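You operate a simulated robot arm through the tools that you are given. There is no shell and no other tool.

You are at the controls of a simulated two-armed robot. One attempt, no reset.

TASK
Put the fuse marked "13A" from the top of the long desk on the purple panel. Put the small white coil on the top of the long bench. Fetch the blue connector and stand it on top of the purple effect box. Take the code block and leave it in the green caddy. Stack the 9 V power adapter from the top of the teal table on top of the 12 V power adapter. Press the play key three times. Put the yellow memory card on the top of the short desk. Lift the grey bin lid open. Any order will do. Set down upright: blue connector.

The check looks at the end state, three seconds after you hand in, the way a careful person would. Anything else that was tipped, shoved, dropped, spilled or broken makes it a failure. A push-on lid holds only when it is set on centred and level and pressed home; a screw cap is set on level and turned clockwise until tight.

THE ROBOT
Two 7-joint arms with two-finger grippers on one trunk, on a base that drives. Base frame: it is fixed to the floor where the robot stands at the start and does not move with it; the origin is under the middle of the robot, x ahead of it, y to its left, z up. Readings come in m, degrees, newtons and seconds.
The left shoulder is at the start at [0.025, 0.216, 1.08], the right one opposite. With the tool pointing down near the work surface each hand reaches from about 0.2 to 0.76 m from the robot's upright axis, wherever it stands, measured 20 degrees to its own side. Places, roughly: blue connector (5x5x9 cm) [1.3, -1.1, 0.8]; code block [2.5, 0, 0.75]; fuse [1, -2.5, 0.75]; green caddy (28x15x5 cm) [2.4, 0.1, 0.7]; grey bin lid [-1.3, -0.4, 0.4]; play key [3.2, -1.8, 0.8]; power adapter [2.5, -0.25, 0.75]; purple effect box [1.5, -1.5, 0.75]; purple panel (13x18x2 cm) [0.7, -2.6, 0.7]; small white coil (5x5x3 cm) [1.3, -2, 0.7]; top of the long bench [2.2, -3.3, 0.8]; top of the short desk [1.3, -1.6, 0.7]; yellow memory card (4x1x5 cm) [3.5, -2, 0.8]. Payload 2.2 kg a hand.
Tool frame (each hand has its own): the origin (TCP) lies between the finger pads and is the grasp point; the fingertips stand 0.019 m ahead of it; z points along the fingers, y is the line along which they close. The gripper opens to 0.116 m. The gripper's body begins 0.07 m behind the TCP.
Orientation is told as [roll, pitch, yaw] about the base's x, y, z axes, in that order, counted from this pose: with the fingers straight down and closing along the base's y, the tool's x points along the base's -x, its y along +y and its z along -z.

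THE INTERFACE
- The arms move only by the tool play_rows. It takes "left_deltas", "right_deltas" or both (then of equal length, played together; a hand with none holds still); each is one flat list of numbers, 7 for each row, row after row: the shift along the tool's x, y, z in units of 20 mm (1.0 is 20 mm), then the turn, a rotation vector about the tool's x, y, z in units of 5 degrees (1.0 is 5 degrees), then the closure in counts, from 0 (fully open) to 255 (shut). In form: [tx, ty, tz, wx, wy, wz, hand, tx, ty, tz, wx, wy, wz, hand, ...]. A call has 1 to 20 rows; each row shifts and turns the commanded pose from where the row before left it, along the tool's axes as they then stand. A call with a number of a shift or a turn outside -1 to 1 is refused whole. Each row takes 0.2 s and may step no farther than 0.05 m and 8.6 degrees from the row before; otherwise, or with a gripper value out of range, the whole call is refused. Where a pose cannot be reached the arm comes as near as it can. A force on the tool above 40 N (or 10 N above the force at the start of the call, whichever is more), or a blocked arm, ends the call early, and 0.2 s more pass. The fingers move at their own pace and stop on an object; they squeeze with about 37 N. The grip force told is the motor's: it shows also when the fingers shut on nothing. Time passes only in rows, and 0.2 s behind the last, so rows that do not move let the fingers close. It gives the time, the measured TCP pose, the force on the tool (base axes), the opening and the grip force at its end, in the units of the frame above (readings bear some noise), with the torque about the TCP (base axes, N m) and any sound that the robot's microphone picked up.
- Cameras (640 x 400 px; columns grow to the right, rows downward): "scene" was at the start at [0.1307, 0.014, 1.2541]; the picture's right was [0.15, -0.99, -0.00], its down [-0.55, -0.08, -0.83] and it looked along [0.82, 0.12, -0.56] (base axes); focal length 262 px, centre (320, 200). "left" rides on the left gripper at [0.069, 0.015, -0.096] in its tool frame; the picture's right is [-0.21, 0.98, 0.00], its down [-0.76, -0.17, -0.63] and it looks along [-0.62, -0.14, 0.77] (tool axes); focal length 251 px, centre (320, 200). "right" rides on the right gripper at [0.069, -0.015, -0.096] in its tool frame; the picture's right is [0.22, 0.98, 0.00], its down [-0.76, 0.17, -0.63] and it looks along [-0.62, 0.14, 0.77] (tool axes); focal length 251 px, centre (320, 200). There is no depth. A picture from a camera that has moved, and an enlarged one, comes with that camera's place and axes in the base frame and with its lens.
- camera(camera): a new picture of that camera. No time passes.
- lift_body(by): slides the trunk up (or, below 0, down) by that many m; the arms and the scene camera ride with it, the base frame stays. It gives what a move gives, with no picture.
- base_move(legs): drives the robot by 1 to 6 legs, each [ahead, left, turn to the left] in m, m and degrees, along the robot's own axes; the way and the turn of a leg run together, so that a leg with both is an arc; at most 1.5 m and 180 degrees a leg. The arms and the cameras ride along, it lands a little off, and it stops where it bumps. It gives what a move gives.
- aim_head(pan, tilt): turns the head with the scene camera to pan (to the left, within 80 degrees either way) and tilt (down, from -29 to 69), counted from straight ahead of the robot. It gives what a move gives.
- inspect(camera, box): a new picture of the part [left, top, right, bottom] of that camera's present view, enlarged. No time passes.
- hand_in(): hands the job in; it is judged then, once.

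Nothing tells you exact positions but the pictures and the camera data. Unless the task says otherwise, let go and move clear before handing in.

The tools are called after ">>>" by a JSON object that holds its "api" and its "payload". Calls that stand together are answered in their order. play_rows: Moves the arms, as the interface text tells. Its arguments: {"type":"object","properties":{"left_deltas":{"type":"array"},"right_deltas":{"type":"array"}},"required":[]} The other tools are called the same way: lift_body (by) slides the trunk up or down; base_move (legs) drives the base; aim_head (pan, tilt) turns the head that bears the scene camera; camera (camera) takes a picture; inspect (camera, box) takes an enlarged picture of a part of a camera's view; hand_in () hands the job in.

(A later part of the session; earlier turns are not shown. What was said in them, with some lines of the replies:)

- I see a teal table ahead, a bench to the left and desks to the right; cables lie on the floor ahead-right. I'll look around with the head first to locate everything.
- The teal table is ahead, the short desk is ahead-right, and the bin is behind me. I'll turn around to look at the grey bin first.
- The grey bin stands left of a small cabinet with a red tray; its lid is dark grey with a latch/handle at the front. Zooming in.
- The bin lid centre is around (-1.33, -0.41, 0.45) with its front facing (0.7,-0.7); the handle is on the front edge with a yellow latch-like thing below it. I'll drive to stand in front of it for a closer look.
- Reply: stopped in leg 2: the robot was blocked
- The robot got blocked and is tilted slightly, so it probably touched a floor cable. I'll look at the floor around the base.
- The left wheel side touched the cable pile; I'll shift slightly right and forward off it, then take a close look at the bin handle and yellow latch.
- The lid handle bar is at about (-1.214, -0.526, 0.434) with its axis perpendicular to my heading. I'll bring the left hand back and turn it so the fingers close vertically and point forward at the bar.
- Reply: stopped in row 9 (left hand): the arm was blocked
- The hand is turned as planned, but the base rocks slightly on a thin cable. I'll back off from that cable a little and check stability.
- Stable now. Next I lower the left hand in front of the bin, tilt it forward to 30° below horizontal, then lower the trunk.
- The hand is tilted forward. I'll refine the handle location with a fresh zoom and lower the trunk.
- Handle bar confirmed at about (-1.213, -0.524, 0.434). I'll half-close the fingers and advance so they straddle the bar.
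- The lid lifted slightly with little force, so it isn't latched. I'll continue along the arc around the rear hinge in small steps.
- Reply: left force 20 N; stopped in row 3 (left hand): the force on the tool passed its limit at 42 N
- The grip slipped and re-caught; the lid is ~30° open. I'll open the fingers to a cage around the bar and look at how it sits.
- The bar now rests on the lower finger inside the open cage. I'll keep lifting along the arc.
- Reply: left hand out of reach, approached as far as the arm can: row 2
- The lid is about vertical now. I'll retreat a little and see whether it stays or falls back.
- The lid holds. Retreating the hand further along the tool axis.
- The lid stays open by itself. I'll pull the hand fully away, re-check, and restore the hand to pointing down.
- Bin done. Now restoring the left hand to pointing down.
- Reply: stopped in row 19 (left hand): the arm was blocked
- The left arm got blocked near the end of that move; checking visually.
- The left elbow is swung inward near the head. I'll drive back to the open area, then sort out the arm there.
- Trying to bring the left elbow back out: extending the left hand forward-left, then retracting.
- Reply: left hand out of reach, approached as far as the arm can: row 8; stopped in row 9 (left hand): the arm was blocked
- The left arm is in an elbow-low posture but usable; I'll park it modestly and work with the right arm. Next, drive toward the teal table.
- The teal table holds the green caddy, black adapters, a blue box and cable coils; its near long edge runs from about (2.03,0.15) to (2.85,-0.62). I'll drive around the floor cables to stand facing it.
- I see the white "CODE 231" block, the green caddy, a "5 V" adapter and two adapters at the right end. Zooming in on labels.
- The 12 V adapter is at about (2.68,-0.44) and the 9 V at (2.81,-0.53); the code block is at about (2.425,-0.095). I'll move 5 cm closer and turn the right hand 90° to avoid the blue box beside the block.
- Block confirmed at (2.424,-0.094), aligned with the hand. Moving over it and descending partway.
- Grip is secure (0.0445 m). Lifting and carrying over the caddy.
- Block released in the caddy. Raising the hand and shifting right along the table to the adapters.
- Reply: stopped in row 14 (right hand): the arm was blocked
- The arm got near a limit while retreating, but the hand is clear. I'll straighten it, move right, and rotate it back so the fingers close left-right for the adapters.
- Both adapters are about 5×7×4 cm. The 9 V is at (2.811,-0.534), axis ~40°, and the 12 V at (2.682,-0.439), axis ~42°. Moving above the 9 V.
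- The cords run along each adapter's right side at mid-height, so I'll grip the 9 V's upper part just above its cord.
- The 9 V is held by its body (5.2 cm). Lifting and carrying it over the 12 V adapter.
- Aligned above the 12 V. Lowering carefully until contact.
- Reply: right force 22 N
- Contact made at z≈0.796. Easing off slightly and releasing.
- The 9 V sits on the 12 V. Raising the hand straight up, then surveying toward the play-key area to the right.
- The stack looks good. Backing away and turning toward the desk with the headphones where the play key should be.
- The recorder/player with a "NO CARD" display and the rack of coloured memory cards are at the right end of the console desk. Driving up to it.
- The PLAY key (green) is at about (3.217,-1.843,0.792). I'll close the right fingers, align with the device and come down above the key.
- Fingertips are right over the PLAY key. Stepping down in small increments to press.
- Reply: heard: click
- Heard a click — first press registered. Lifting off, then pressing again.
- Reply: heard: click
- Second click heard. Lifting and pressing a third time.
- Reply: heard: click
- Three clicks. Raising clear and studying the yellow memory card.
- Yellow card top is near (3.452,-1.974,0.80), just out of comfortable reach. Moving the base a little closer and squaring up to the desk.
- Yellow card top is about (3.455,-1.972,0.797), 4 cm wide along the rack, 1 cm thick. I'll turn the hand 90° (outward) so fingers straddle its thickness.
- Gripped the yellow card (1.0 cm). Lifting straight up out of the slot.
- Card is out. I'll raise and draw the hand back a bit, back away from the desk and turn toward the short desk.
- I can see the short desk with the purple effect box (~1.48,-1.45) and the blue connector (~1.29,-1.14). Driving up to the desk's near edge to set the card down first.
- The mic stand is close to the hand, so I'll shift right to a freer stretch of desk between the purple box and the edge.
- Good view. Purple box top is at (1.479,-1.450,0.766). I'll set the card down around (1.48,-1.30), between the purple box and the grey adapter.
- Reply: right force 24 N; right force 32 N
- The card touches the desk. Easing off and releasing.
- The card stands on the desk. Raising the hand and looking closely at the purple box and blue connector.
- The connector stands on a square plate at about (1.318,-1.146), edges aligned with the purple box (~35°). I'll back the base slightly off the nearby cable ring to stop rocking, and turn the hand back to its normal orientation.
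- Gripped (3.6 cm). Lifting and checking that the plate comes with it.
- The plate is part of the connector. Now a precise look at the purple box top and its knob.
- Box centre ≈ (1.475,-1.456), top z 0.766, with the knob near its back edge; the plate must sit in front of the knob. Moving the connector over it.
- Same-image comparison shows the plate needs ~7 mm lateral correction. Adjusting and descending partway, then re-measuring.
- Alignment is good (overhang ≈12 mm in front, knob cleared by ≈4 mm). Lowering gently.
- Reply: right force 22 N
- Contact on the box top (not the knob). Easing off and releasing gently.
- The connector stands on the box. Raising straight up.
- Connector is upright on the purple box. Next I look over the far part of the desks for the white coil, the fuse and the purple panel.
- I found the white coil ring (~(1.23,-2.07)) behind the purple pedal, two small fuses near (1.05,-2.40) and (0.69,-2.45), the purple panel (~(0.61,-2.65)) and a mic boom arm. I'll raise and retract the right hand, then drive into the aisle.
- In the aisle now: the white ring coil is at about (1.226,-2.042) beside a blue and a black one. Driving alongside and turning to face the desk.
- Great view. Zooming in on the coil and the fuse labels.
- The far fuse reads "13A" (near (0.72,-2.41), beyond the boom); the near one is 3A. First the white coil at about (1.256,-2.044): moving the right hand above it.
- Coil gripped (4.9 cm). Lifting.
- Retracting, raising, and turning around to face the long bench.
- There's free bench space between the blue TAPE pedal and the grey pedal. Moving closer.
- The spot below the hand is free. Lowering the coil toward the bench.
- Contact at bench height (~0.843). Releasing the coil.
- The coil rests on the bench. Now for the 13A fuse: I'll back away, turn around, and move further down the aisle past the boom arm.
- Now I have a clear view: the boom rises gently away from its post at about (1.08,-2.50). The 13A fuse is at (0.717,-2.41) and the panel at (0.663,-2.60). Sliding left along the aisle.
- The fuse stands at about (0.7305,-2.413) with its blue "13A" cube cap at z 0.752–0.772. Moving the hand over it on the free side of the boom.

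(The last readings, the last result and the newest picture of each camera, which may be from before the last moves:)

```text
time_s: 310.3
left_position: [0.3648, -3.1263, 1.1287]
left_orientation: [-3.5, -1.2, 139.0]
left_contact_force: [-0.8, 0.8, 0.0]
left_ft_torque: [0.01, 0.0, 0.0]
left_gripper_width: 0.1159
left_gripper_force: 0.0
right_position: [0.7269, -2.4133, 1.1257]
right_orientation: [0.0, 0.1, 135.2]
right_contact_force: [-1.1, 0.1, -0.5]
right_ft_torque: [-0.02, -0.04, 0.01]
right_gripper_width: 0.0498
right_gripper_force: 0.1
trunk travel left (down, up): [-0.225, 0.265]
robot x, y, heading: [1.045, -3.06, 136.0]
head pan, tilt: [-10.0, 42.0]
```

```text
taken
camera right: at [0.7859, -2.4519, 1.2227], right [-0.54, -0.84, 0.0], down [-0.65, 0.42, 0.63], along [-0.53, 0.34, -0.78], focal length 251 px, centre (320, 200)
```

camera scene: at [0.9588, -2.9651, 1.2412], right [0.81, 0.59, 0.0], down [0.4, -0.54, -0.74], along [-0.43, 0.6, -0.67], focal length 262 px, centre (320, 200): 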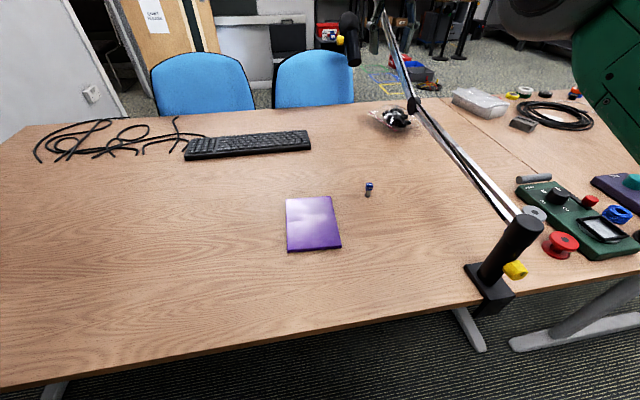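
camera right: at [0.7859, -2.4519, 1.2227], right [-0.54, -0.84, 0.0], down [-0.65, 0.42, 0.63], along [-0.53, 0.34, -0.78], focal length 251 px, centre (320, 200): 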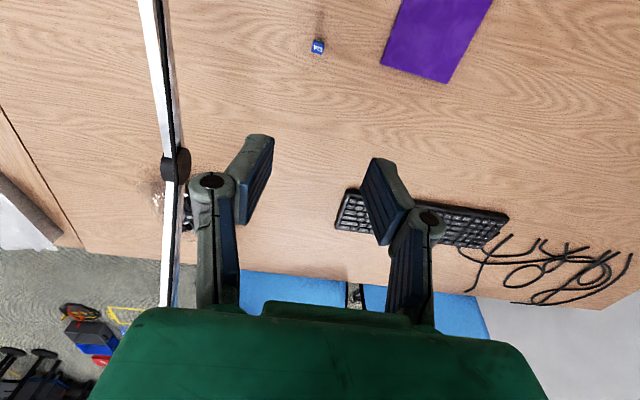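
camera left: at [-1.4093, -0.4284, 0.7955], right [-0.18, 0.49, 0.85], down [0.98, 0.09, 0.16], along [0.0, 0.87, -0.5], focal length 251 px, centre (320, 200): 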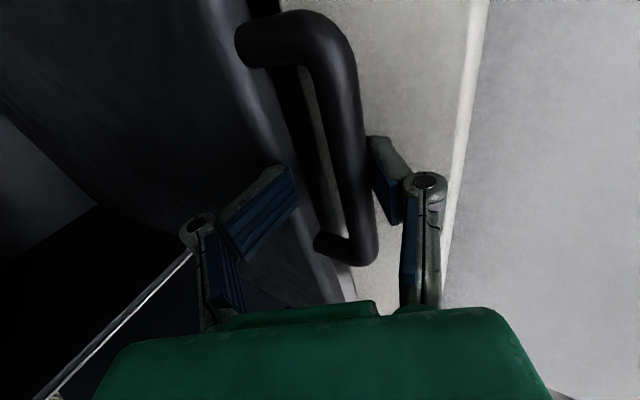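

>>> {"api": "play_rows", "payload": {"right_deltas": [0, 0, 1, 0, 0, 0, 145, 0, 0, 1, 0, 0, 0, 145, 0, 0, 1, 0, 0, 0, 145, 0, 0, 1, 0, 0, 0, 145, 0, 0, 1, 0, 0, 0, 145, 0, 0, 1, 0, 0, 0, 145, 0, 0, 1, 0, 0, 0, 145, 0, 0, 1, 0, 0, 0, 145]}}

>>> {"api": "camera", "payload": {"camera": "scene"}}

>>> {"api": "camera", "payload": {"camera": "right"}}

```text
time_s: 312.1
left_position: [0.3656, -3.1246, 1.1301]
left_orientation: [-3.2, -1.3, 139.0]
left_contact_force: [0.4, 0.8, 0.1]
left_ft_torque: [0.0, 0.01, -0.01]
left_gripper_width: 0.1158
left_gripper_force: 0.0
right_position: [0.7325, -2.4141, 0.9651]
right_orientation: [0.1, 0.0, 135.0]
right_contact_force: [0.2, 0.4, 0.9]
right_ft_torque: [-0.01, 0.02, 0.01]
right_gripper_width: 0.0498
right_gripper_force: 0.0
trunk travel left (down, up): [-0.225, 0.265]
robot x, y, heading: [1.0445, -3.0631, 135.9]
head pan, tilt: [-10.0, 42.0]
```

```text
taken
camera scene: at [0.9621, -2.964, 1.2414], right [0.81, 0.59, 0.0], down [0.4, -0.54, -0.74], along [-0.43, 0.6, -0.67], focal length 262 px, centre (320, 200)
```

scene: 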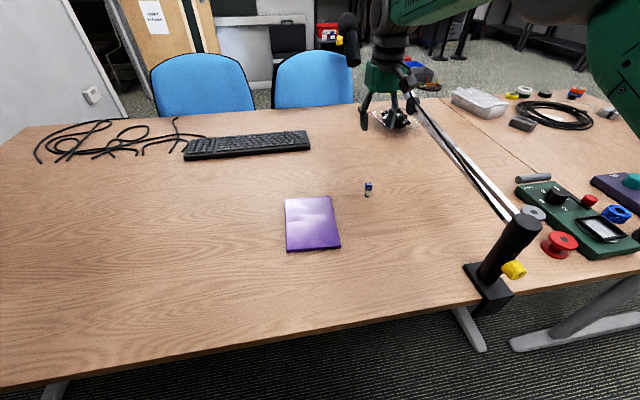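

```text
taken
camera right: at [0.7901, -2.4527, 1.0622], right [-0.54, -0.84, 0.0], down [-0.65, 0.42, 0.63], along [-0.54, 0.34, -0.77], focal length 251 px, centre (320, 200)
```

right: 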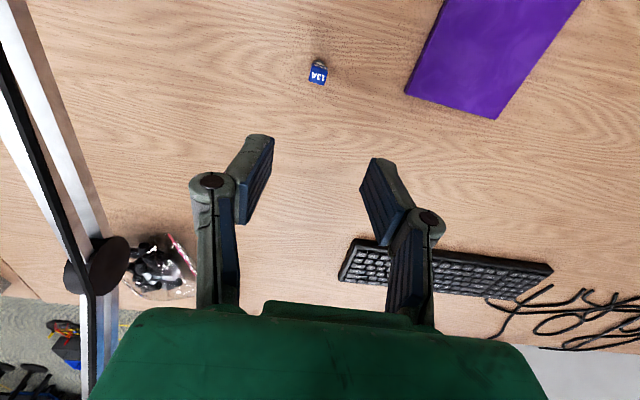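

>>> {"api": "play_rows", "payload": {"right_deltas": [0, 0, 1, 0, 0, 0, 145, 0, 0, 1, 0, 0, 0, 145, 0, 0, 1, 0, 0, 0, 145, 0, 0, 1, 0, 0, 0, 145, 0, 0, 1, 0, 0, 0, 145, 0, 0, 1, 0, 0, 0, 145]}}

>>> {"api": "camera", "payload": {"camera": "right"}}

>>> {"api": "inspect", "payload": {"camera": "scene", "box": [300, 90, 460, 220]}}

```text
time_s: 313.5
left_position: [0.3672, -3.1237, 1.1285]
left_orientation: [-3.3, -1.3, 138.9]
left_contact_force: [0.3, -0.5, -0.3]
left_ft_torque: [-0.02, 0.0, 0.0]
left_gripper_width: 0.1158
left_gripper_force: 0.0
right_position: [0.7317, -2.4138, 0.8433]
right_orientation: [0.2, -0.2, 135.0]
right_contact_force: [-0.4, 0.7, 0.2]
right_ft_torque: [0.01, -0.02, 0.01]
right_gripper_width: 0.0501
right_gripper_force: 0.0
trunk travel left (down, up): [-0.225, 0.265]
robot x, y, heading: [1.0452, -3.0641, 136.3]
head pan, tilt: [-10.0, 42.0]
```

```text
taken
camera right: at [0.79, -2.4513, 0.9407], right [-0.54, -0.84, 0.0], down [-0.65, 0.42, 0.63], along [-0.54, 0.34, -0.77], focal length 251 px, centre (320, 200)
```

right: 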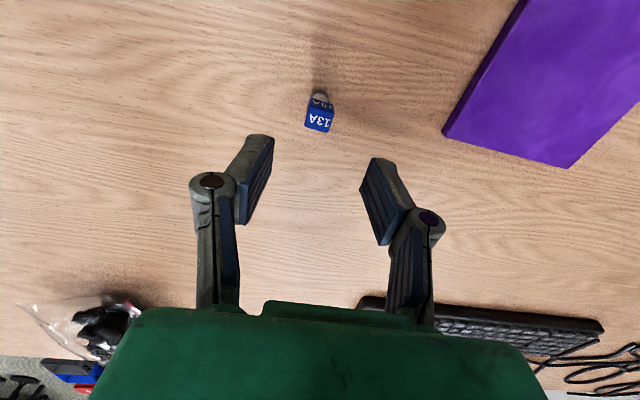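

```text
3.08 times, centred on (380, 155) of scene
camera zoom: at [0.962, -2.964, 1.2414], right [0.81, 0.59, 0.0], down [0.4, -0.54, -0.74], along [-0.43, 0.6, -0.67], focal length 805 px, centre (135, 338)
```

zoom: 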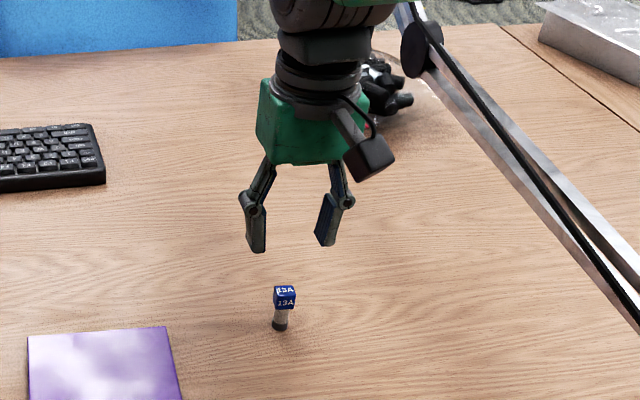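

>>> {"api": "play_rows", "payload": {"right_deltas": [0.15, 0, 1, 0, 0, 0, 145, 0, 0, 1, 0, 0, 0, 145, 0, 0, 1, 0, 0, 0, 145, 0, 0, 0.9, 0, 0, 0, 145]}}

>>> {"api": "camera", "payload": {"camera": "right"}}

>>> {"api": "inspect", "payload": {"camera": "scene", "box": [300, 90, 460, 220]}}

```text
time_s: 314.5
left_position: [0.3667, -3.1238, 1.1284]
left_orientation: [-3.3, -1.3, 139.1]
left_contact_force: [0.5, 0.5, 0.4]
left_ft_torque: [-0.01, 0.02, 0.02]
left_gripper_width: 0.1161
left_gripper_force: 0.0
right_position: [0.734, -2.4159, 0.7661]
right_orientation: [0.1, -0.1, 135.1]
right_contact_force: [-0.2, -0.1, 0.6]
right_ft_torque: [0.0, -0.03, -0.01]
right_gripper_width: 0.0501
right_gripper_force: 0.0
trunk travel left (down, up): [-0.225, 0.265]
robot x, y, heading: [1.0455, -3.0614, 135.9]
head pan, tilt: [-10.0, 42.0]
```

```text
taken
camera right: at [0.792, -2.4531, 0.8635], right [-0.54, -0.84, 0.0], down [-0.65, 0.42, 0.63], along [-0.54, 0.34, -0.77], focal length 251 px, centre (320, 200)
```

right: 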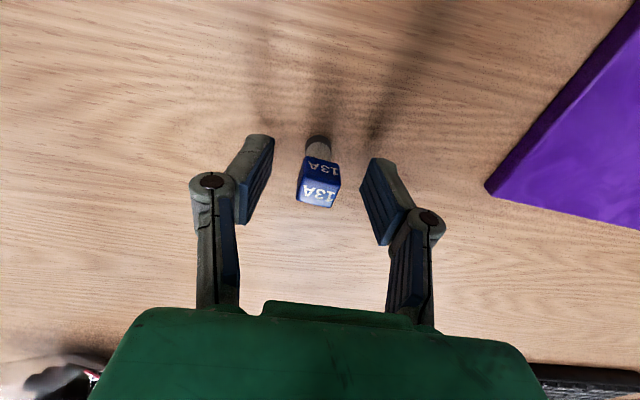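

```text
3.08 times, centred on (380, 155) of scene
camera zoom: at [0.962, -2.9641, 1.2414], right [0.81, 0.59, 0.0], down [0.4, -0.54, -0.74], along [-0.43, 0.6, -0.67], focal length 805 px, centre (135, 338)
```

zoom: 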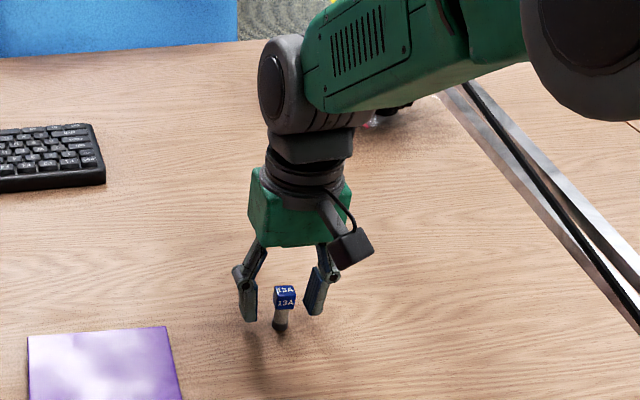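

>>> {"api": "play_rows", "payload": {"right_deltas": [0, 0, 0.15, 0, 0, 0, 200, 0, 0, 0, 0, 0, 0, 255, 0, 0, 0, 0, 0, 0, 255, 0, 0, 0, 0, 0, 0, 255]}}

>>> {"api": "camera", "payload": {"camera": "right"}}

```text
time_s: 315.5
left_position: [0.3669, -3.1261, 1.1297]
left_orientation: [-3.4, -1.4, 139.1]
left_contact_force: [0.2, -0.9, 0.6]
left_ft_torque: [0.02, 0.0, 0.03]
left_gripper_width: 0.1161
left_gripper_force: 0.1
right_position: [0.734, -2.4144, 0.7629]
right_orientation: [0.1, -0.1, 135.1]
right_contact_force: [-1.0, 0.1, -0.7]
right_ft_torque: [0.0, 0.01, 0.02]
right_gripper_width: 0.0168
right_gripper_force: 36.9
trunk travel left (down, up): [-0.225, 0.265]
robot x, y, heading: [1.0497, -3.0608, 136.1]
head pan, tilt: [-10.0, 42.0]
```

```text
taken
camera right: at [0.792, -2.4538, 0.8614], right [-0.54, -0.84, 0.0], down [-0.65, 0.42, 0.63], along [-0.54, 0.34, -0.77], focal length 251 px, centre (320, 200)
```

right: 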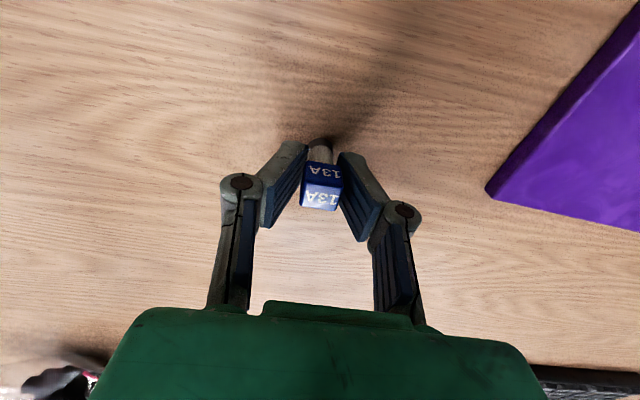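

Fuse gripped (1.7 cm). Lifting and carrying it over the purple panel.

>>> {"api": "play_rows", "payload": {"right_deltas": [0, 0, -0.6, 0, 0, 0, 255, 0, 0, -1, 0, 0, 0, 255, 0, 0, -1, 0, 0, 0, 255, 0, 0, -1, 0, 0, 0, 255, 0, 0, -1, 0, 0, 0, 255, 0.5575, 0.95, 0, 0, 0, 0, 255, 0.5575, 0.95, 0, 0, 0, 0, 255, 0.5575, 0.95, 0, 0, 0, 0, 255, 0.5575, 0.95, 0, 0, 0, 0, 255, 0.5575, 0.95, 0, 0, 0, 0, 255, 0.5575, 0.95, 0, 0, 0, 0, 255, 0.5575, 0.95, 0, 0, 0, 0, 255, 0.5575, 0.95, 0, 0, 0, 0, 255]}}

>>> {"api": "camera", "payload": {"camera": "right"}}

>>> {"api": "inspect", "payload": {"camera": "scene", "box": [230, 110, 430, 270]}}

```text
time_s: 318.3
left_position: [0.3659, -3.1263, 1.1299]
left_orientation: [-3.3, -1.5, 139.0]
left_contact_force: [0.5, -0.1, -0.4]
left_ft_torque: [0.04, 0.02, -0.03]
left_gripper_width: 0.1161
left_gripper_force: 0.0
right_position: [0.6876, -2.5887, 0.8556]
right_orientation: [-0.1, -0.1, 135.1]
right_contact_force: [0.0, 0.8, 0.4]
right_ft_torque: [-0.01, -0.03, 0.0]
right_gripper_width: 0.0167
right_gripper_force: 37.3
trunk travel left (down, up): [-0.225, 0.265]
robot x, y, heading: [1.0441, -3.0637, 135.6]
head pan, tilt: [-10.0, 42.0]
```

```text
taken
camera right: at [0.7461, -2.627, 0.9529], right [-0.54, -0.84, 0.0], down [-0.65, 0.42, 0.63], along [-0.54, 0.34, -0.77], focal length 251 px, centre (320, 200)
```

right: 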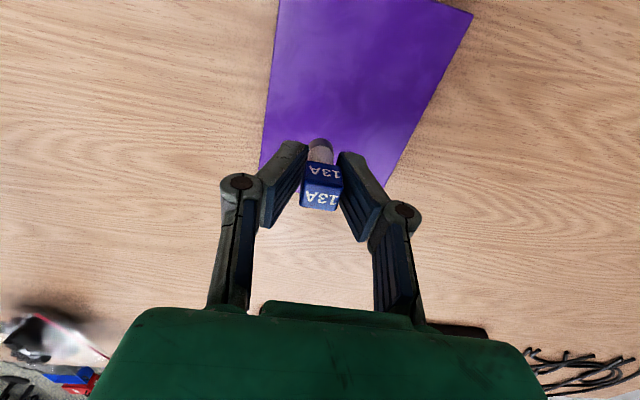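

```text
2.50 times, centred on (330, 190) of scene
camera zoom: at [0.9615, -2.9667, 1.2416], right [0.81, 0.59, 0.0], down [0.4, -0.54, -0.74], along [-0.43, 0.6, -0.67], focal length 654 px, centre (295, 225)
```

zoom: 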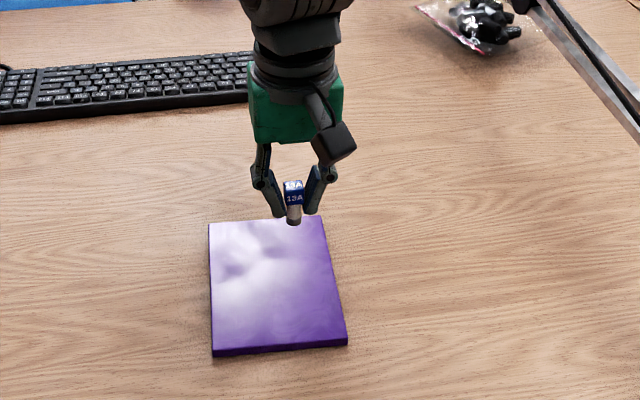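

The fuse is over the panel. Lowering gently.

>>> {"api": "play_rows", "payload": {"right_deltas": [0, 0, 1, 0, 0, 0, 255, 0, 0, 1, 0, 0, 0, 255, 0, 0, 0.7, 0, 0, 0, 255]}}

>>> {"api": "play_rows", "payload": {"right_deltas": [0, 0, 0.25, 0, 0, 0, 255, 0, 0, 0.15, 0, 0, 0, 255]}}

>>> {"api": "inspect", "payload": {"camera": "scene", "box": [270, 150, 370, 250]}}

```text
time_s: 319.1
left_position: [0.3658, -3.1244, 1.1298]
left_orientation: [-3.3, -1.3, 139.1]
left_contact_force: [0.2, 0.4, -0.5]
left_ft_torque: [0.02, 0.0, -0.01]
left_gripper_width: 0.1162
left_gripper_force: 0.0
right_position: [0.6893, -2.5871, 0.8017]
right_orientation: [0.1, -0.2, 134.9]
right_contact_force: [-0.3, -0.3, -0.7]
right_ft_torque: [0.03, 0.0, 0.01]
right_gripper_width: 0.0169
right_gripper_force: 36.5
trunk travel left (down, up): [-0.225, 0.265]
robot x, y, heading: [1.045, -3.0633, 136.1]
head pan, tilt: [-10.0, 42.0]
```

```text
time_s: 319.7
left_position: [0.3667, -3.1262, 1.1303]
left_orientation: [-3.3, -1.4, 139.1]
left_contact_force: [-0.2, 0.3, 0.0]
left_ft_torque: [0.02, -0.03, 0.02]
left_gripper_width: 0.1161
left_gripper_force: 0.0
right_position: [0.6878, -2.5858, 0.7947]
right_orientation: [0.1, -0.1, 135.0]
right_contact_force: [0.4, 0.1, 0.3]
right_ft_torque: [0.03, 0.03, -0.03]
right_gripper_width: 0.0167
right_gripper_force: 36.3
trunk travel left (down, up): [-0.225, 0.265]
robot x, y, heading: [1.0456, -3.0621, 136.3]
head pan, tilt: [-10.0, 42.0]
```

```text
4.00 times, centred on (320, 200) of scene
camera zoom: at [0.9618, -2.9657, 1.2415], right [0.81, 0.59, 0.0], down [0.4, -0.54, -0.74], along [-0.43, 0.6, -0.67], focal length 1046 px, centre (320, 200)
```

zoom: 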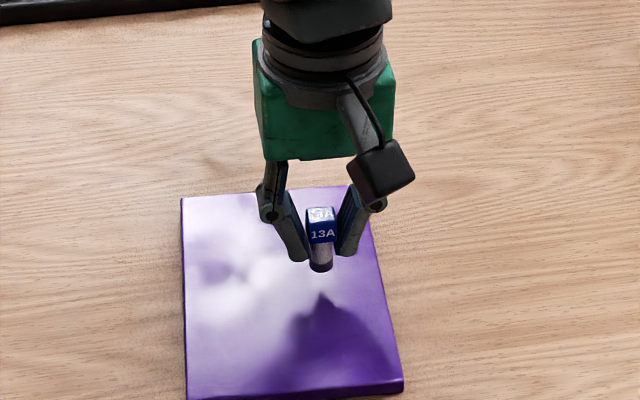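

>>> {"api": "play_rows", "payload": {"right_deltas": [0, 0, 0.25, 0, 0, 0, 255, 0, 0, 0, 0, 0, 0, 255]}}

>>> {"api": "play_rows", "payload": {"right_deltas": [0, 0, 0.15, 0, 0, 0, 255, 0, 0, 0, 0, 0, 0, 255]}}

>>> {"api": "play_rows", "payload": {"right_deltas": [0, 0, 0.12, 0, 0, 0, 255, 0, 0, 0, 0, 0, 0, 255]}}

```text
time_s: 320.3
left_position: [0.3662, -3.1258, 1.1305]
left_orientation: [-3.4, -1.3, 139.2]
left_contact_force: [-0.2, 0.1, -0.7]
left_ft_torque: [0.01, 0.03, 0.0]
left_gripper_width: 0.1161
left_gripper_force: 0.0
right_position: [0.6894, -2.5864, 0.7903]
right_orientation: [0.0, -0.1, 135.2]
right_contact_force: [-0.5, -0.3, -0.5]
right_ft_torque: [-0.04, 0.02, -0.02]
right_gripper_width: 0.0166
right_gripper_force: 37.0
trunk travel left (down, up): [-0.225, 0.265]
robot x, y, heading: [1.0491, -3.0612, 135.8]
head pan, tilt: [-10.0, 42.0]
```

```text
time_s: 320.9
left_position: [0.3661, -3.1254, 1.1296]
left_orientation: [-3.3, -1.4, 139.1]
left_contact_force: [0.1, -0.1, 0.6]
left_ft_torque: [0.0, 0.01, 0.01]
left_gripper_width: 0.1161
left_gripper_force: 0.1
right_position: [0.6897, -2.5871, 0.7872]
right_orientation: [0.1, -0.1, 134.9]
right_contact_force: [-0.5, -0.1, -0.8]
right_ft_torque: [-0.01, 0.0, -0.02]
right_gripper_width: 0.0166
right_gripper_force: 36.9
trunk travel left (down, up): [-0.225, 0.265]
robot x, y, heading: [1.0448, -3.0606, 136.1]
head pan, tilt: [-10.0, 42.0]
```

```text
time_s: 321.5
left_position: [0.3666, -3.1252, 1.1292]
left_orientation: [-3.3, -1.4, 139.0]
left_contact_force: [-0.2, -0.3, 0.2]
left_ft_torque: [0.0, -0.02, -0.02]
left_gripper_width: 0.1158
left_gripper_force: 0.0
right_position: [0.6888, -2.5861, 0.7836]
right_orientation: [0.1, -0.1, 135.0]
right_contact_force: [-0.2, -0.1, 0.1]
right_ft_torque: [0.02, -0.02, 0.02]
right_gripper_width: 0.0169
right_gripper_force: 36.8
trunk travel left (down, up): [-0.225, 0.265]
robot x, y, heading: [1.0468, -3.0608, 136.2]
head pan, tilt: [-10.0, 42.0]
```

>>> {"api": "play_rows", "payload": {"right_deltas": [0, 0, 0.1, 0, 0, 0, 255, 0, 0, 0, 0, 0, 0, 255]}}

>>> {"api": "play_rows", "payload": {"right_deltas": [0, 0, 0.1, 0, 0, 0, 255, 0, 0, 0, 0, 0, 0, 255]}}

>>> {"api": "inspect", "payload": {"camera": "scene", "box": [280, 160, 360, 240]}}

```text
time_s: 322.1
left_position: [0.3667, -3.1257, 1.13]
left_orientation: [-3.3, -1.4, 139.1]
left_contact_force: [-0.8, -0.8, -0.2]
left_ft_torque: [0.02, -0.02, -0.02]
left_gripper_width: 0.1158
left_gripper_force: 0.1
right_position: [0.6893, -2.5868, 0.7827]
right_orientation: [0.1, -0.1, 135.1]
right_contact_force: [-0.6, 0.3, 0.4]
right_ft_torque: [0.03, -0.02, -0.02]
right_gripper_width: 0.0165
right_gripper_force: 37.4
trunk travel left (down, up): [-0.225, 0.265]
robot x, y, heading: [1.0451, -3.0637, 136.0]
head pan, tilt: [-10.0, 42.0]
```

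```text
time_s: 322.7
left_position: [0.3671, -3.1256, 1.1301]
left_orientation: [-3.3, -1.4, 139.1]
left_contact_force: [-0.7, -0.8, -0.2]
left_ft_torque: [-0.01, 0.0, 0.01]
left_gripper_width: 0.1159
left_gripper_force: 0.1
right_position: [0.6883, -2.5883, 0.7805]
right_orientation: [0.1, -0.2, 135.0]
right_contact_force: [-0.1, -0.1, -1.2]
right_ft_torque: [0.01, -0.01, 0.03]
right_gripper_width: 0.0166
right_gripper_force: 37.1
trunk travel left (down, up): [-0.225, 0.265]
robot x, y, heading: [1.0453, -3.0656, 136.0]
head pan, tilt: [-10.0, 42.0]
```

```text
5.00 times, centred on (320, 200) of scene
camera zoom: at [0.9618, -2.9658, 1.2415], right [0.81, 0.59, 0.0], down [0.4, -0.54, -0.74], along [-0.43, 0.6, -0.67], focal length 1307 px, centre (320, 200)
```

zoom: 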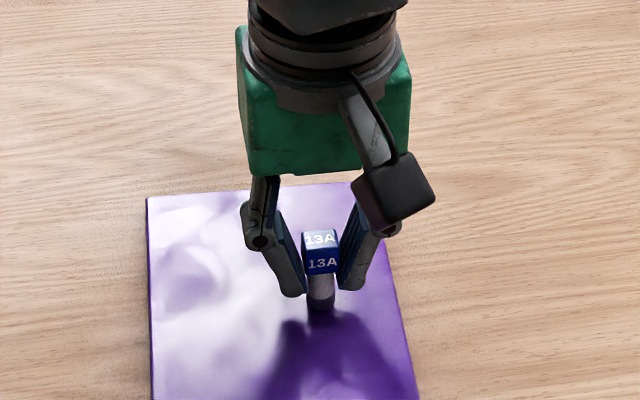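

>>> {"api": "play_rows", "payload": {"right_deltas": [0, 0, 0.1, 0, 0, 0, 255, 0, 0, 0, 0, 0, 0, 255]}}

>>> {"api": "play_rows", "payload": {"right_deltas": [0, 0, 0.1, 0, 0, 0, 255, 0, 0, 0, 0, 0, 0, 255]}}

>>> {"api": "play_rows", "payload": {"right_deltas": [0, 0, 0.1, 0, 0, 0, 255, 0, 0, 0, 0, 0, 0, 255]}}

```text
time_s: 323.3
left_position: [0.3672, -3.1255, 1.1308]
left_orientation: [-3.3, -1.3, 139.1]
left_contact_force: [-0.7, 1.4, 0.7]
left_ft_torque: [-0.02, -0.03, -0.01]
left_gripper_width: 0.116
left_gripper_force: 0.1
right_position: [0.6898, -2.5871, 0.778]
right_orientation: [0.1, -0.2, 135.1]
right_contact_force: [-0.5, 0.3, 0.1]
right_ft_torque: [0.0, 0.04, -0.02]
right_gripper_width: 0.0167
right_gripper_force: 36.8
trunk travel left (down, up): [-0.225, 0.265]
robot x, y, heading: [1.048, -3.0618, 135.8]
head pan, tilt: [-10.0, 42.0]
```

```text
time_s: 323.9
left_position: [0.3669, -3.1255, 1.1301]
left_orientation: [-3.3, -1.4, 139.1]
left_contact_force: [0.5, 0.0, -0.5]
left_ft_torque: [0.02, -0.01, 0.02]
left_gripper_width: 0.116
left_gripper_force: 0.1
right_position: [0.6892, -2.5877, 0.7765]
right_orientation: [0.1, -0.1, 134.9]
right_contact_force: [0.0, 0.2, 0.4]
right_ft_torque: [0.02, 0.04, 0.0]
right_gripper_width: 0.0167
right_gripper_force: 36.8
trunk travel left (down, up): [-0.225, 0.265]
robot x, y, heading: [1.044, -3.0639, 136.1]
head pan, tilt: [-10.0, 42.0]
```

```text
time_s: 324.5
left_position: [0.3668, -3.1266, 1.1304]
left_orientation: [-3.2, -1.4, 139.1]
left_contact_force: [-0.8, 0.9, -0.5]
left_ft_torque: [-0.04, 0.0, 0.03]
left_gripper_width: 0.1161
left_gripper_force: 0.1
right_position: [0.6886, -2.5878, 0.7755]
right_orientation: [0.2, -0.3, 135.0]
right_contact_force: [1.3, -1.3, 12.3]
right_ft_torque: [-0.08, -0.04, -0.02]
right_gripper_width: 0.0169
right_gripper_force: 37.0
trunk travel left (down, up): [-0.225, 0.265]
robot x, y, heading: [1.0482, -3.0665, 135.9]
head pan, tilt: [-10.0, 42.0]
```

Contact. Releasing gently.

>>> {"api": "play_rows", "payload": {"right_deltas": [0, 0, -0.06, 0, 0, 0, 255, 0, 0, 0, 0, 0, 0, 245, 0, 0, 0, 0, 0, 0, 235, 0, 0, 0, 0, 0, 0, 220, 0, 0, 0, 0, 0, 0, 200, 0, 0, 0, 0, 0, 0, 175, 0, 0, 0, 0, 0, 0, 150]}}

>>> {"api": "camera", "payload": {"camera": "right"}}

>>> {"api": "inspect", "payload": {"camera": "scene", "box": [280, 160, 360, 240]}}

```text
time_s: 326.1
left_position: [0.3671, -3.1255, 1.1296]
left_orientation: [-3.4, -1.4, 139.1]
left_contact_force: [-0.1, -0.3, 0.5]
left_ft_torque: [0.0, -0.01, 0.04]
left_gripper_width: 0.1158
left_gripper_force: 0.0
right_position: [0.6892, -2.5868, 0.7772]
right_orientation: [0.1, -0.1, 134.9]
right_contact_force: [0.0, 0.2, 0.3]
right_ft_torque: [0.01, 0.02, 0.01]
right_gripper_width: 0.0479
right_gripper_force: 0.1
trunk travel left (down, up): [-0.225, 0.265]
robot x, y, heading: [1.0468, -3.0596, 135.8]
head pan, tilt: [-10.0, 42.0]
```

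```text
taken
camera right: at [0.7475, -2.6253, 0.8727], right [-0.54, -0.84, 0.0], down [-0.65, 0.42, 0.63], along [-0.54, 0.34, -0.77], focal length 251 px, centre (320, 200)
```

right: 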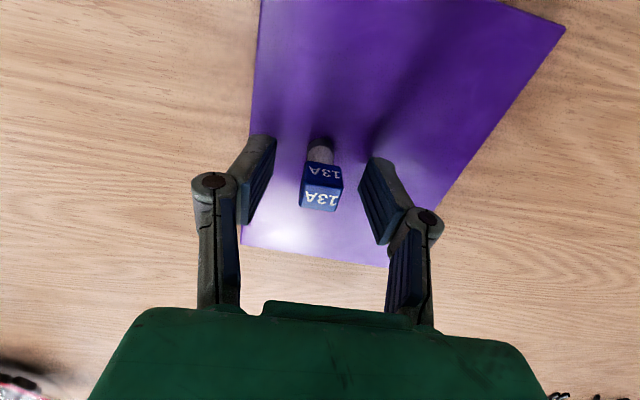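

```text
5.00 times, centred on (320, 200) of scene
camera zoom: at [0.9617, -2.9656, 1.2415], right [0.81, 0.59, 0.0], down [0.4, -0.54, -0.74], along [-0.43, 0.6, -0.67], focal length 1307 px, centre (320, 200)
```

zoom: 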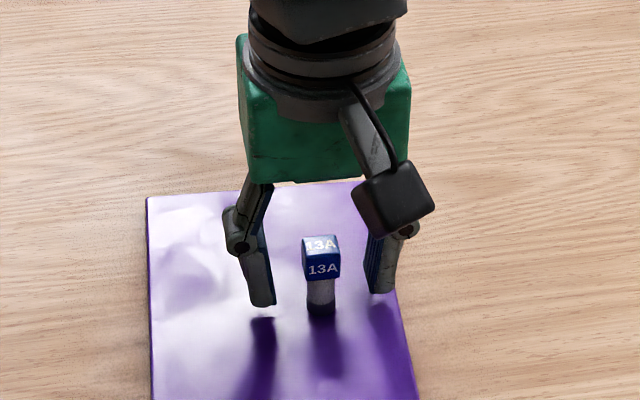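

The fuse stands on the panel. Raising the hand clear and checking the lid and others from here.

>>> {"api": "play_rows", "payload": {"right_deltas": [0, 0, -0.5, 0, 0, 0, 150, 0, 0, -1, 0, 0, 0, 150, 0, 0, -1, 0, 0, 0, 150, 0, 0, -1, 0, 0, 0, 150, 0, 0, -1, 0, 0, 0, 150, 0, 0, -1, 0, 0, 0, 150, 0, 0, -1, 0, 0, 0, 150, 0, 0, -1, 0, 0, 0, 150, 0, 0, -1, 0, 0, 0, 150, 0, 0, -1, 0, 0, 0, 150, 0, 0, -1, 0, 0, 0, 150, 0, 0, -1, 0, 0, 0, 150, 0, 0, -1, 0, 0, 0, 150, 0, 0, -1, 0, 0, 0, 150]}}

>>> {"api": "inspect", "payload": {"camera": "scene", "box": [220, 130, 420, 270]}}

>>> {"api": "aim_head", "payload": {"pan": -5, "tilt": 12}}

>>> {"api": "camera", "payload": {"camera": "scene"}}

```text
time_s: 329.1
left_position: [0.3685, -3.1266, 1.1292]
left_orientation: [-3.3, -1.3, 139.2]
left_contact_force: [-0.1, 0.1, 0.3]
left_ft_torque: [0.01, -0.01, -0.01]
left_gripper_width: 0.1161
left_gripper_force: 0.1
right_position: [0.6916, -2.5885, 1.047]
right_orientation: [0.0, -0.2, 135.0]
right_contact_force: [0.1, 0.4, 0.0]
right_ft_torque: [-0.02, 0.02, 0.01]
right_gripper_width: 0.048
right_gripper_force: 0.0
trunk travel left (down, up): [-0.225, 0.265]
robot x, y, heading: [1.0486, -3.0633, 135.8]
head pan, tilt: [-10.0, 42.0]
```

```text
2.86 times, centred on (320, 200) of scene
camera zoom: at [0.9624, -2.9663, 1.2416], right [0.81, 0.59, 0.0], down [0.4, -0.54, -0.74], along [-0.43, 0.6, -0.67], focal length 747 px, centre (320, 200)
```

zoom: 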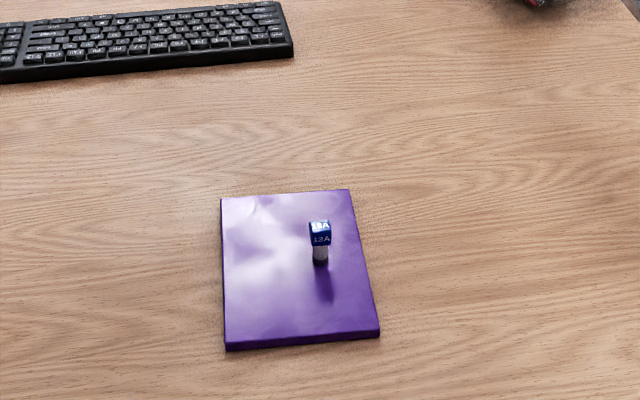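

```text
time_s: 330.1
left_position: [0.3675, -3.1256, 1.1295]
left_orientation: [-3.3, -1.5, 139.1]
left_contact_force: [0.4, 0.9, 0.1]
left_ft_torque: [-0.01, 0.01, -0.02]
left_gripper_width: 0.116
left_gripper_force: 0.1
right_position: [0.6899, -2.587, 1.0459]
right_orientation: [0.1, -0.1, 135.2]
right_contact_force: [-0.1, -0.5, -0.3]
right_ft_torque: [0.0, -0.02, 0.02]
right_gripper_width: 0.0478
right_gripper_force: 0.1
trunk travel left (down, up): [-0.225, 0.265]
robot x, y, heading: [1.0429, -3.0647, 136.0]
head pan, tilt: [-5.0, 12.0]
```

```text
taken
camera scene: at [0.9498, -2.9631, 1.2888], right [0.75, 0.66, 0.0], down [0.14, -0.16, -0.98], along [-0.64, 0.74, -0.21], focal length 262 px, centre (320, 200)
```

scene: 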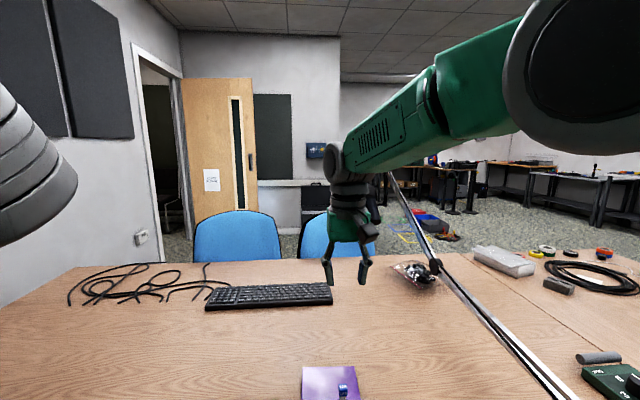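

>>> {"api": "inspect", "payload": {"camera": "scene", "box": [270, 140, 350, 260]}}

>>> {"api": "aim_head", "payload": {"pan": -55, "tilt": 20}}

>>> {"api": "camera", "payload": {"camera": "scene"}}

```text
3.33 times, centred on (310, 200) of scene
camera zoom: at [0.9498, -2.9631, 1.2888], right [0.75, 0.66, 0.0], down [0.14, -0.16, -0.98], along [-0.64, 0.74, -0.21], focal length 872 px, centre (353, 200)
```

zoom: 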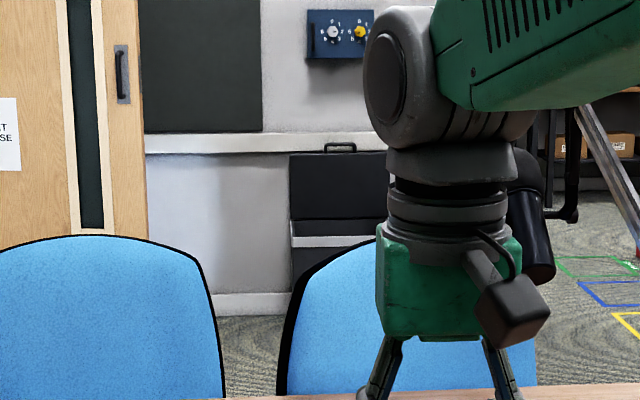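

```text
time_s: 331.2
left_position: [0.3674, -3.1259, 1.1298]
left_orientation: [-3.3, -1.4, 139.1]
left_contact_force: [0.9, 0.4, 0.6]
left_ft_torque: [0.02, -0.03, 0.0]
left_gripper_width: 0.1159
left_gripper_force: 0.1
right_position: [0.6906, -2.5875, 1.0467]
right_orientation: [0.1, -0.1, 135.1]
right_contact_force: [-0.1, 0.0, 0.3]
right_ft_torque: [-0.02, -0.04, -0.01]
right_gripper_width: 0.0479
right_gripper_force: 0.1
trunk travel left (down, up): [-0.225, 0.265]
robot x, y, heading: [1.0426, -3.0635, 136.1]
head pan, tilt: [-55.0, 20.0]
```

```text
taken
camera scene: at [1.0255, -2.9414, 1.2762], right [0.99, -0.15, 0.0], down [-0.05, -0.34, -0.94], along [0.15, 0.93, -0.34], focal length 262 px, centre (320, 200)
```

scene: 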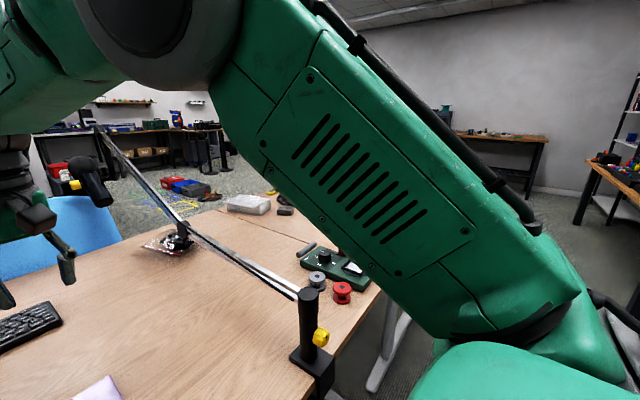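

Lid still open and the fuse stands on the panel. I'll back away from the desk so both arms are clear, and take a last look over the short desk.

>>> {"api": "base_move", "payload": {"legs": [[-0.2, 0, 0]]}}

>>> {"api": "aim_head", "payload": {"pan": -62, "tilt": 15}}

>>> {"api": "camera", "payload": {"camera": "scene"}}

>>> {"api": "aim_head", "payload": {"pan": -30, "tilt": 25}}

>>> {"api": "camera", "payload": {"camera": "scene"}}

```text
time_s: 332.9
left_position: [0.5134, -3.2702, 1.1304]
left_orientation: [-3.4, -1.4, 139.4]
left_contact_force: [-0.4, 0.1, 0.0]
left_ft_torque: [-0.03, 0.06, 0.01]
left_gripper_width: 0.1158
left_gripper_force: 0.1
right_position: [0.8366, -2.7313, 1.0476]
right_orientation: [0.1, -0.2, 135.4]
right_contact_force: [-0.1, 1.2, 0.0]
right_ft_torque: [0.01, -0.01, -0.01]
right_gripper_width: 0.0475
right_gripper_force: 0.0
trunk travel left (down, up): [-0.225, 0.265]
robot x, y, heading: [1.1933, -3.2037, 136.0]
head pan, tilt: [-55.0, 20.0]
```

```text
time_s: 333.6
left_position: [0.5182, -3.2726, 1.1318]
left_orientation: [-3.3, -1.6, 139.3]
left_contact_force: [-0.1, -0.2, 0.7]
left_ft_torque: [0.02, 0.02, 0.02]
left_gripper_width: 0.1161
left_gripper_force: 0.1
right_position: [0.839, -2.7334, 1.0473]
right_orientation: [0.1, -0.5, 135.3]
right_contact_force: [-0.4, -0.8, 0.8]
right_ft_torque: [0.0, 0.0, 0.04]
right_gripper_width: 0.0478
right_gripper_force: 0.0
trunk travel left (down, up): [-0.225, 0.265]
robot x, y, heading: [1.1921, -3.2049, 136.3]
head pan, tilt: [-62.0, 15.0]
```

```text
taken
camera scene: at [1.184, -3.0856, 1.2844], right [0.96, -0.27, 0.0], down [-0.07, -0.25, -0.97], along [0.26, 0.93, -0.26], focal length 262 px, centre (320, 200)
```

scene: 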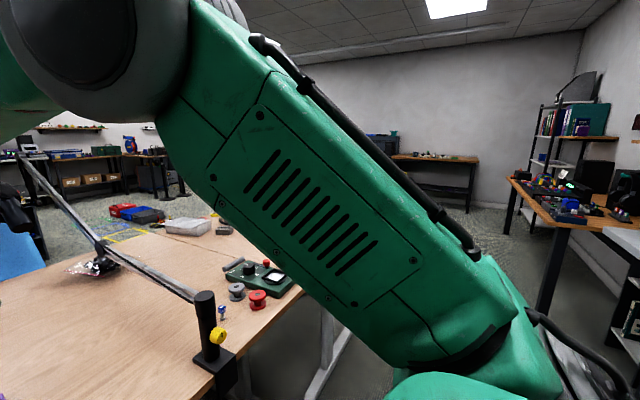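

```text
time_s: 334.5
left_position: [0.5194, -3.2726, 1.1317]
left_orientation: [-3.3, -1.6, 139.2]
left_contact_force: [0.3, -0.5, -0.7]
left_ft_torque: [0.0, -0.01, 0.02]
left_gripper_width: 0.1158
left_gripper_force: 0.1
right_position: [0.8389, -2.7318, 1.0493]
right_orientation: [0.1, -0.3, 135.3]
right_contact_force: [-0.5, 0.1, -0.3]
right_ft_torque: [-0.01, 0.0, 0.01]
right_gripper_width: 0.0478
right_gripper_force: 0.0
trunk travel left (down, up): [-0.225, 0.265]
robot x, y, heading: [1.1928, -3.2048, 136.3]
head pan, tilt: [-30.0, 25.0]
```

```text
taken
camera scene: at [1.1327, -3.0867, 1.2679], right [0.96, 0.28, 0.0], down [0.12, -0.41, -0.91], along [-0.25, 0.87, -0.43], focal length 262 px, centre (320, 200)
```

scene: 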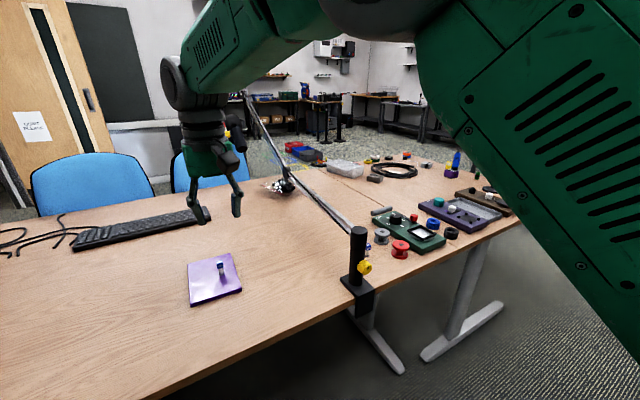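

>>> {"api": "inspect", "payload": {"camera": "scene", "box": [370, 140, 500, 210]}}

>>> {"api": "inspect", "payload": {"camera": "scene", "box": [170, 230, 290, 320]}}

```text
4.92 times, centred on (435, 175) of scene
camera zoom: at [1.1327, -3.0867, 1.2679], right [0.96, 0.28, 0.0], down [0.12, -0.41, -0.91], along [-0.25, 0.87, -0.43], focal length 1287 px, centre (-246, 323)
```

zoom: 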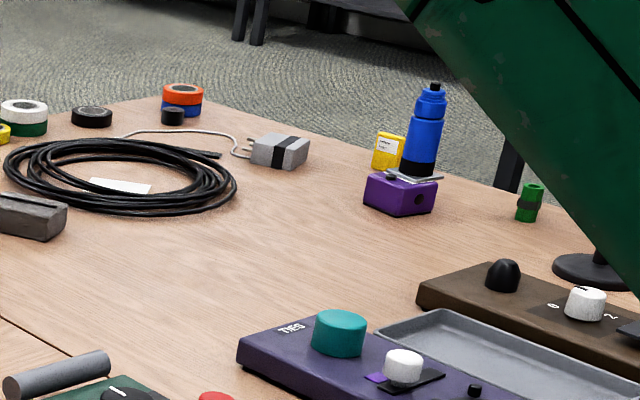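

```text
4.44 times, centred on (230, 275) of scene
camera zoom: at [1.1327, -3.0867, 1.2679], right [0.96, 0.28, 0.0], down [0.12, -0.41, -0.91], along [-0.25, 0.87, -0.43], focal length 1162 px, centre (720, -133)
```

zoom: 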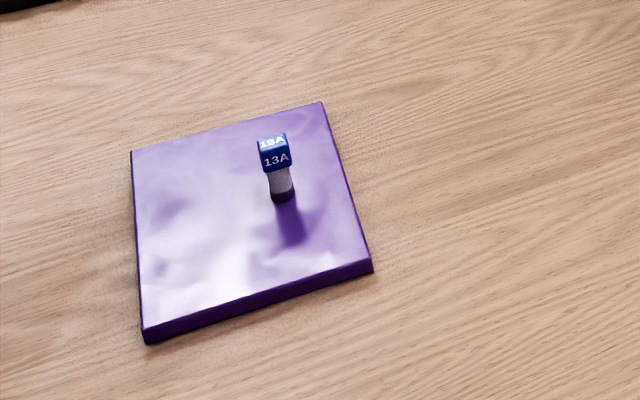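

From behind I can see the blue connector standing level on the purple box with the plate clear of its knob. The yellow card stands on the short desk, the fuse is on the panel, and the lid is still open. Everything is placed and both hands are clear, so I'm handing in.

>>> {"api": "hand_in", "payload": {}}

```text
The job is handed in.
```

I did all eight parts of the job and handed it in. The result of the check hasn't come back.

- **Bin lid:** open past vertical and staying up by itself. I saw it still open just before handing in.
- **Code block:** in the green caddy.
- **Power adapters:** the 9 V sits on top of the 12 V on the teal table.
- **Play key:** pressed three times, with a click heard each time.
- **Yellow memory card:** standing on the short desk.
- **Blue connector:** standing upright on the purple effect box. The box has a small knob near its back edge, so the connector's base plate sits in front of it and overhangs the front by about 12 mm.
- **White coil:** on the long bench, between the blue and grey pedals.
- **13A fuse:** standing on the purple panel.

Early on, the robot bumped into the cable pile near the bin and rode slightly up onto it. I backed off and saw nothing moved, but if the check counts the floor cables, that is the main risk.

My final look covered the bin lid, connector, card and fuse. I last saw the caddy, the adapter stack and the coil when I left each of them.
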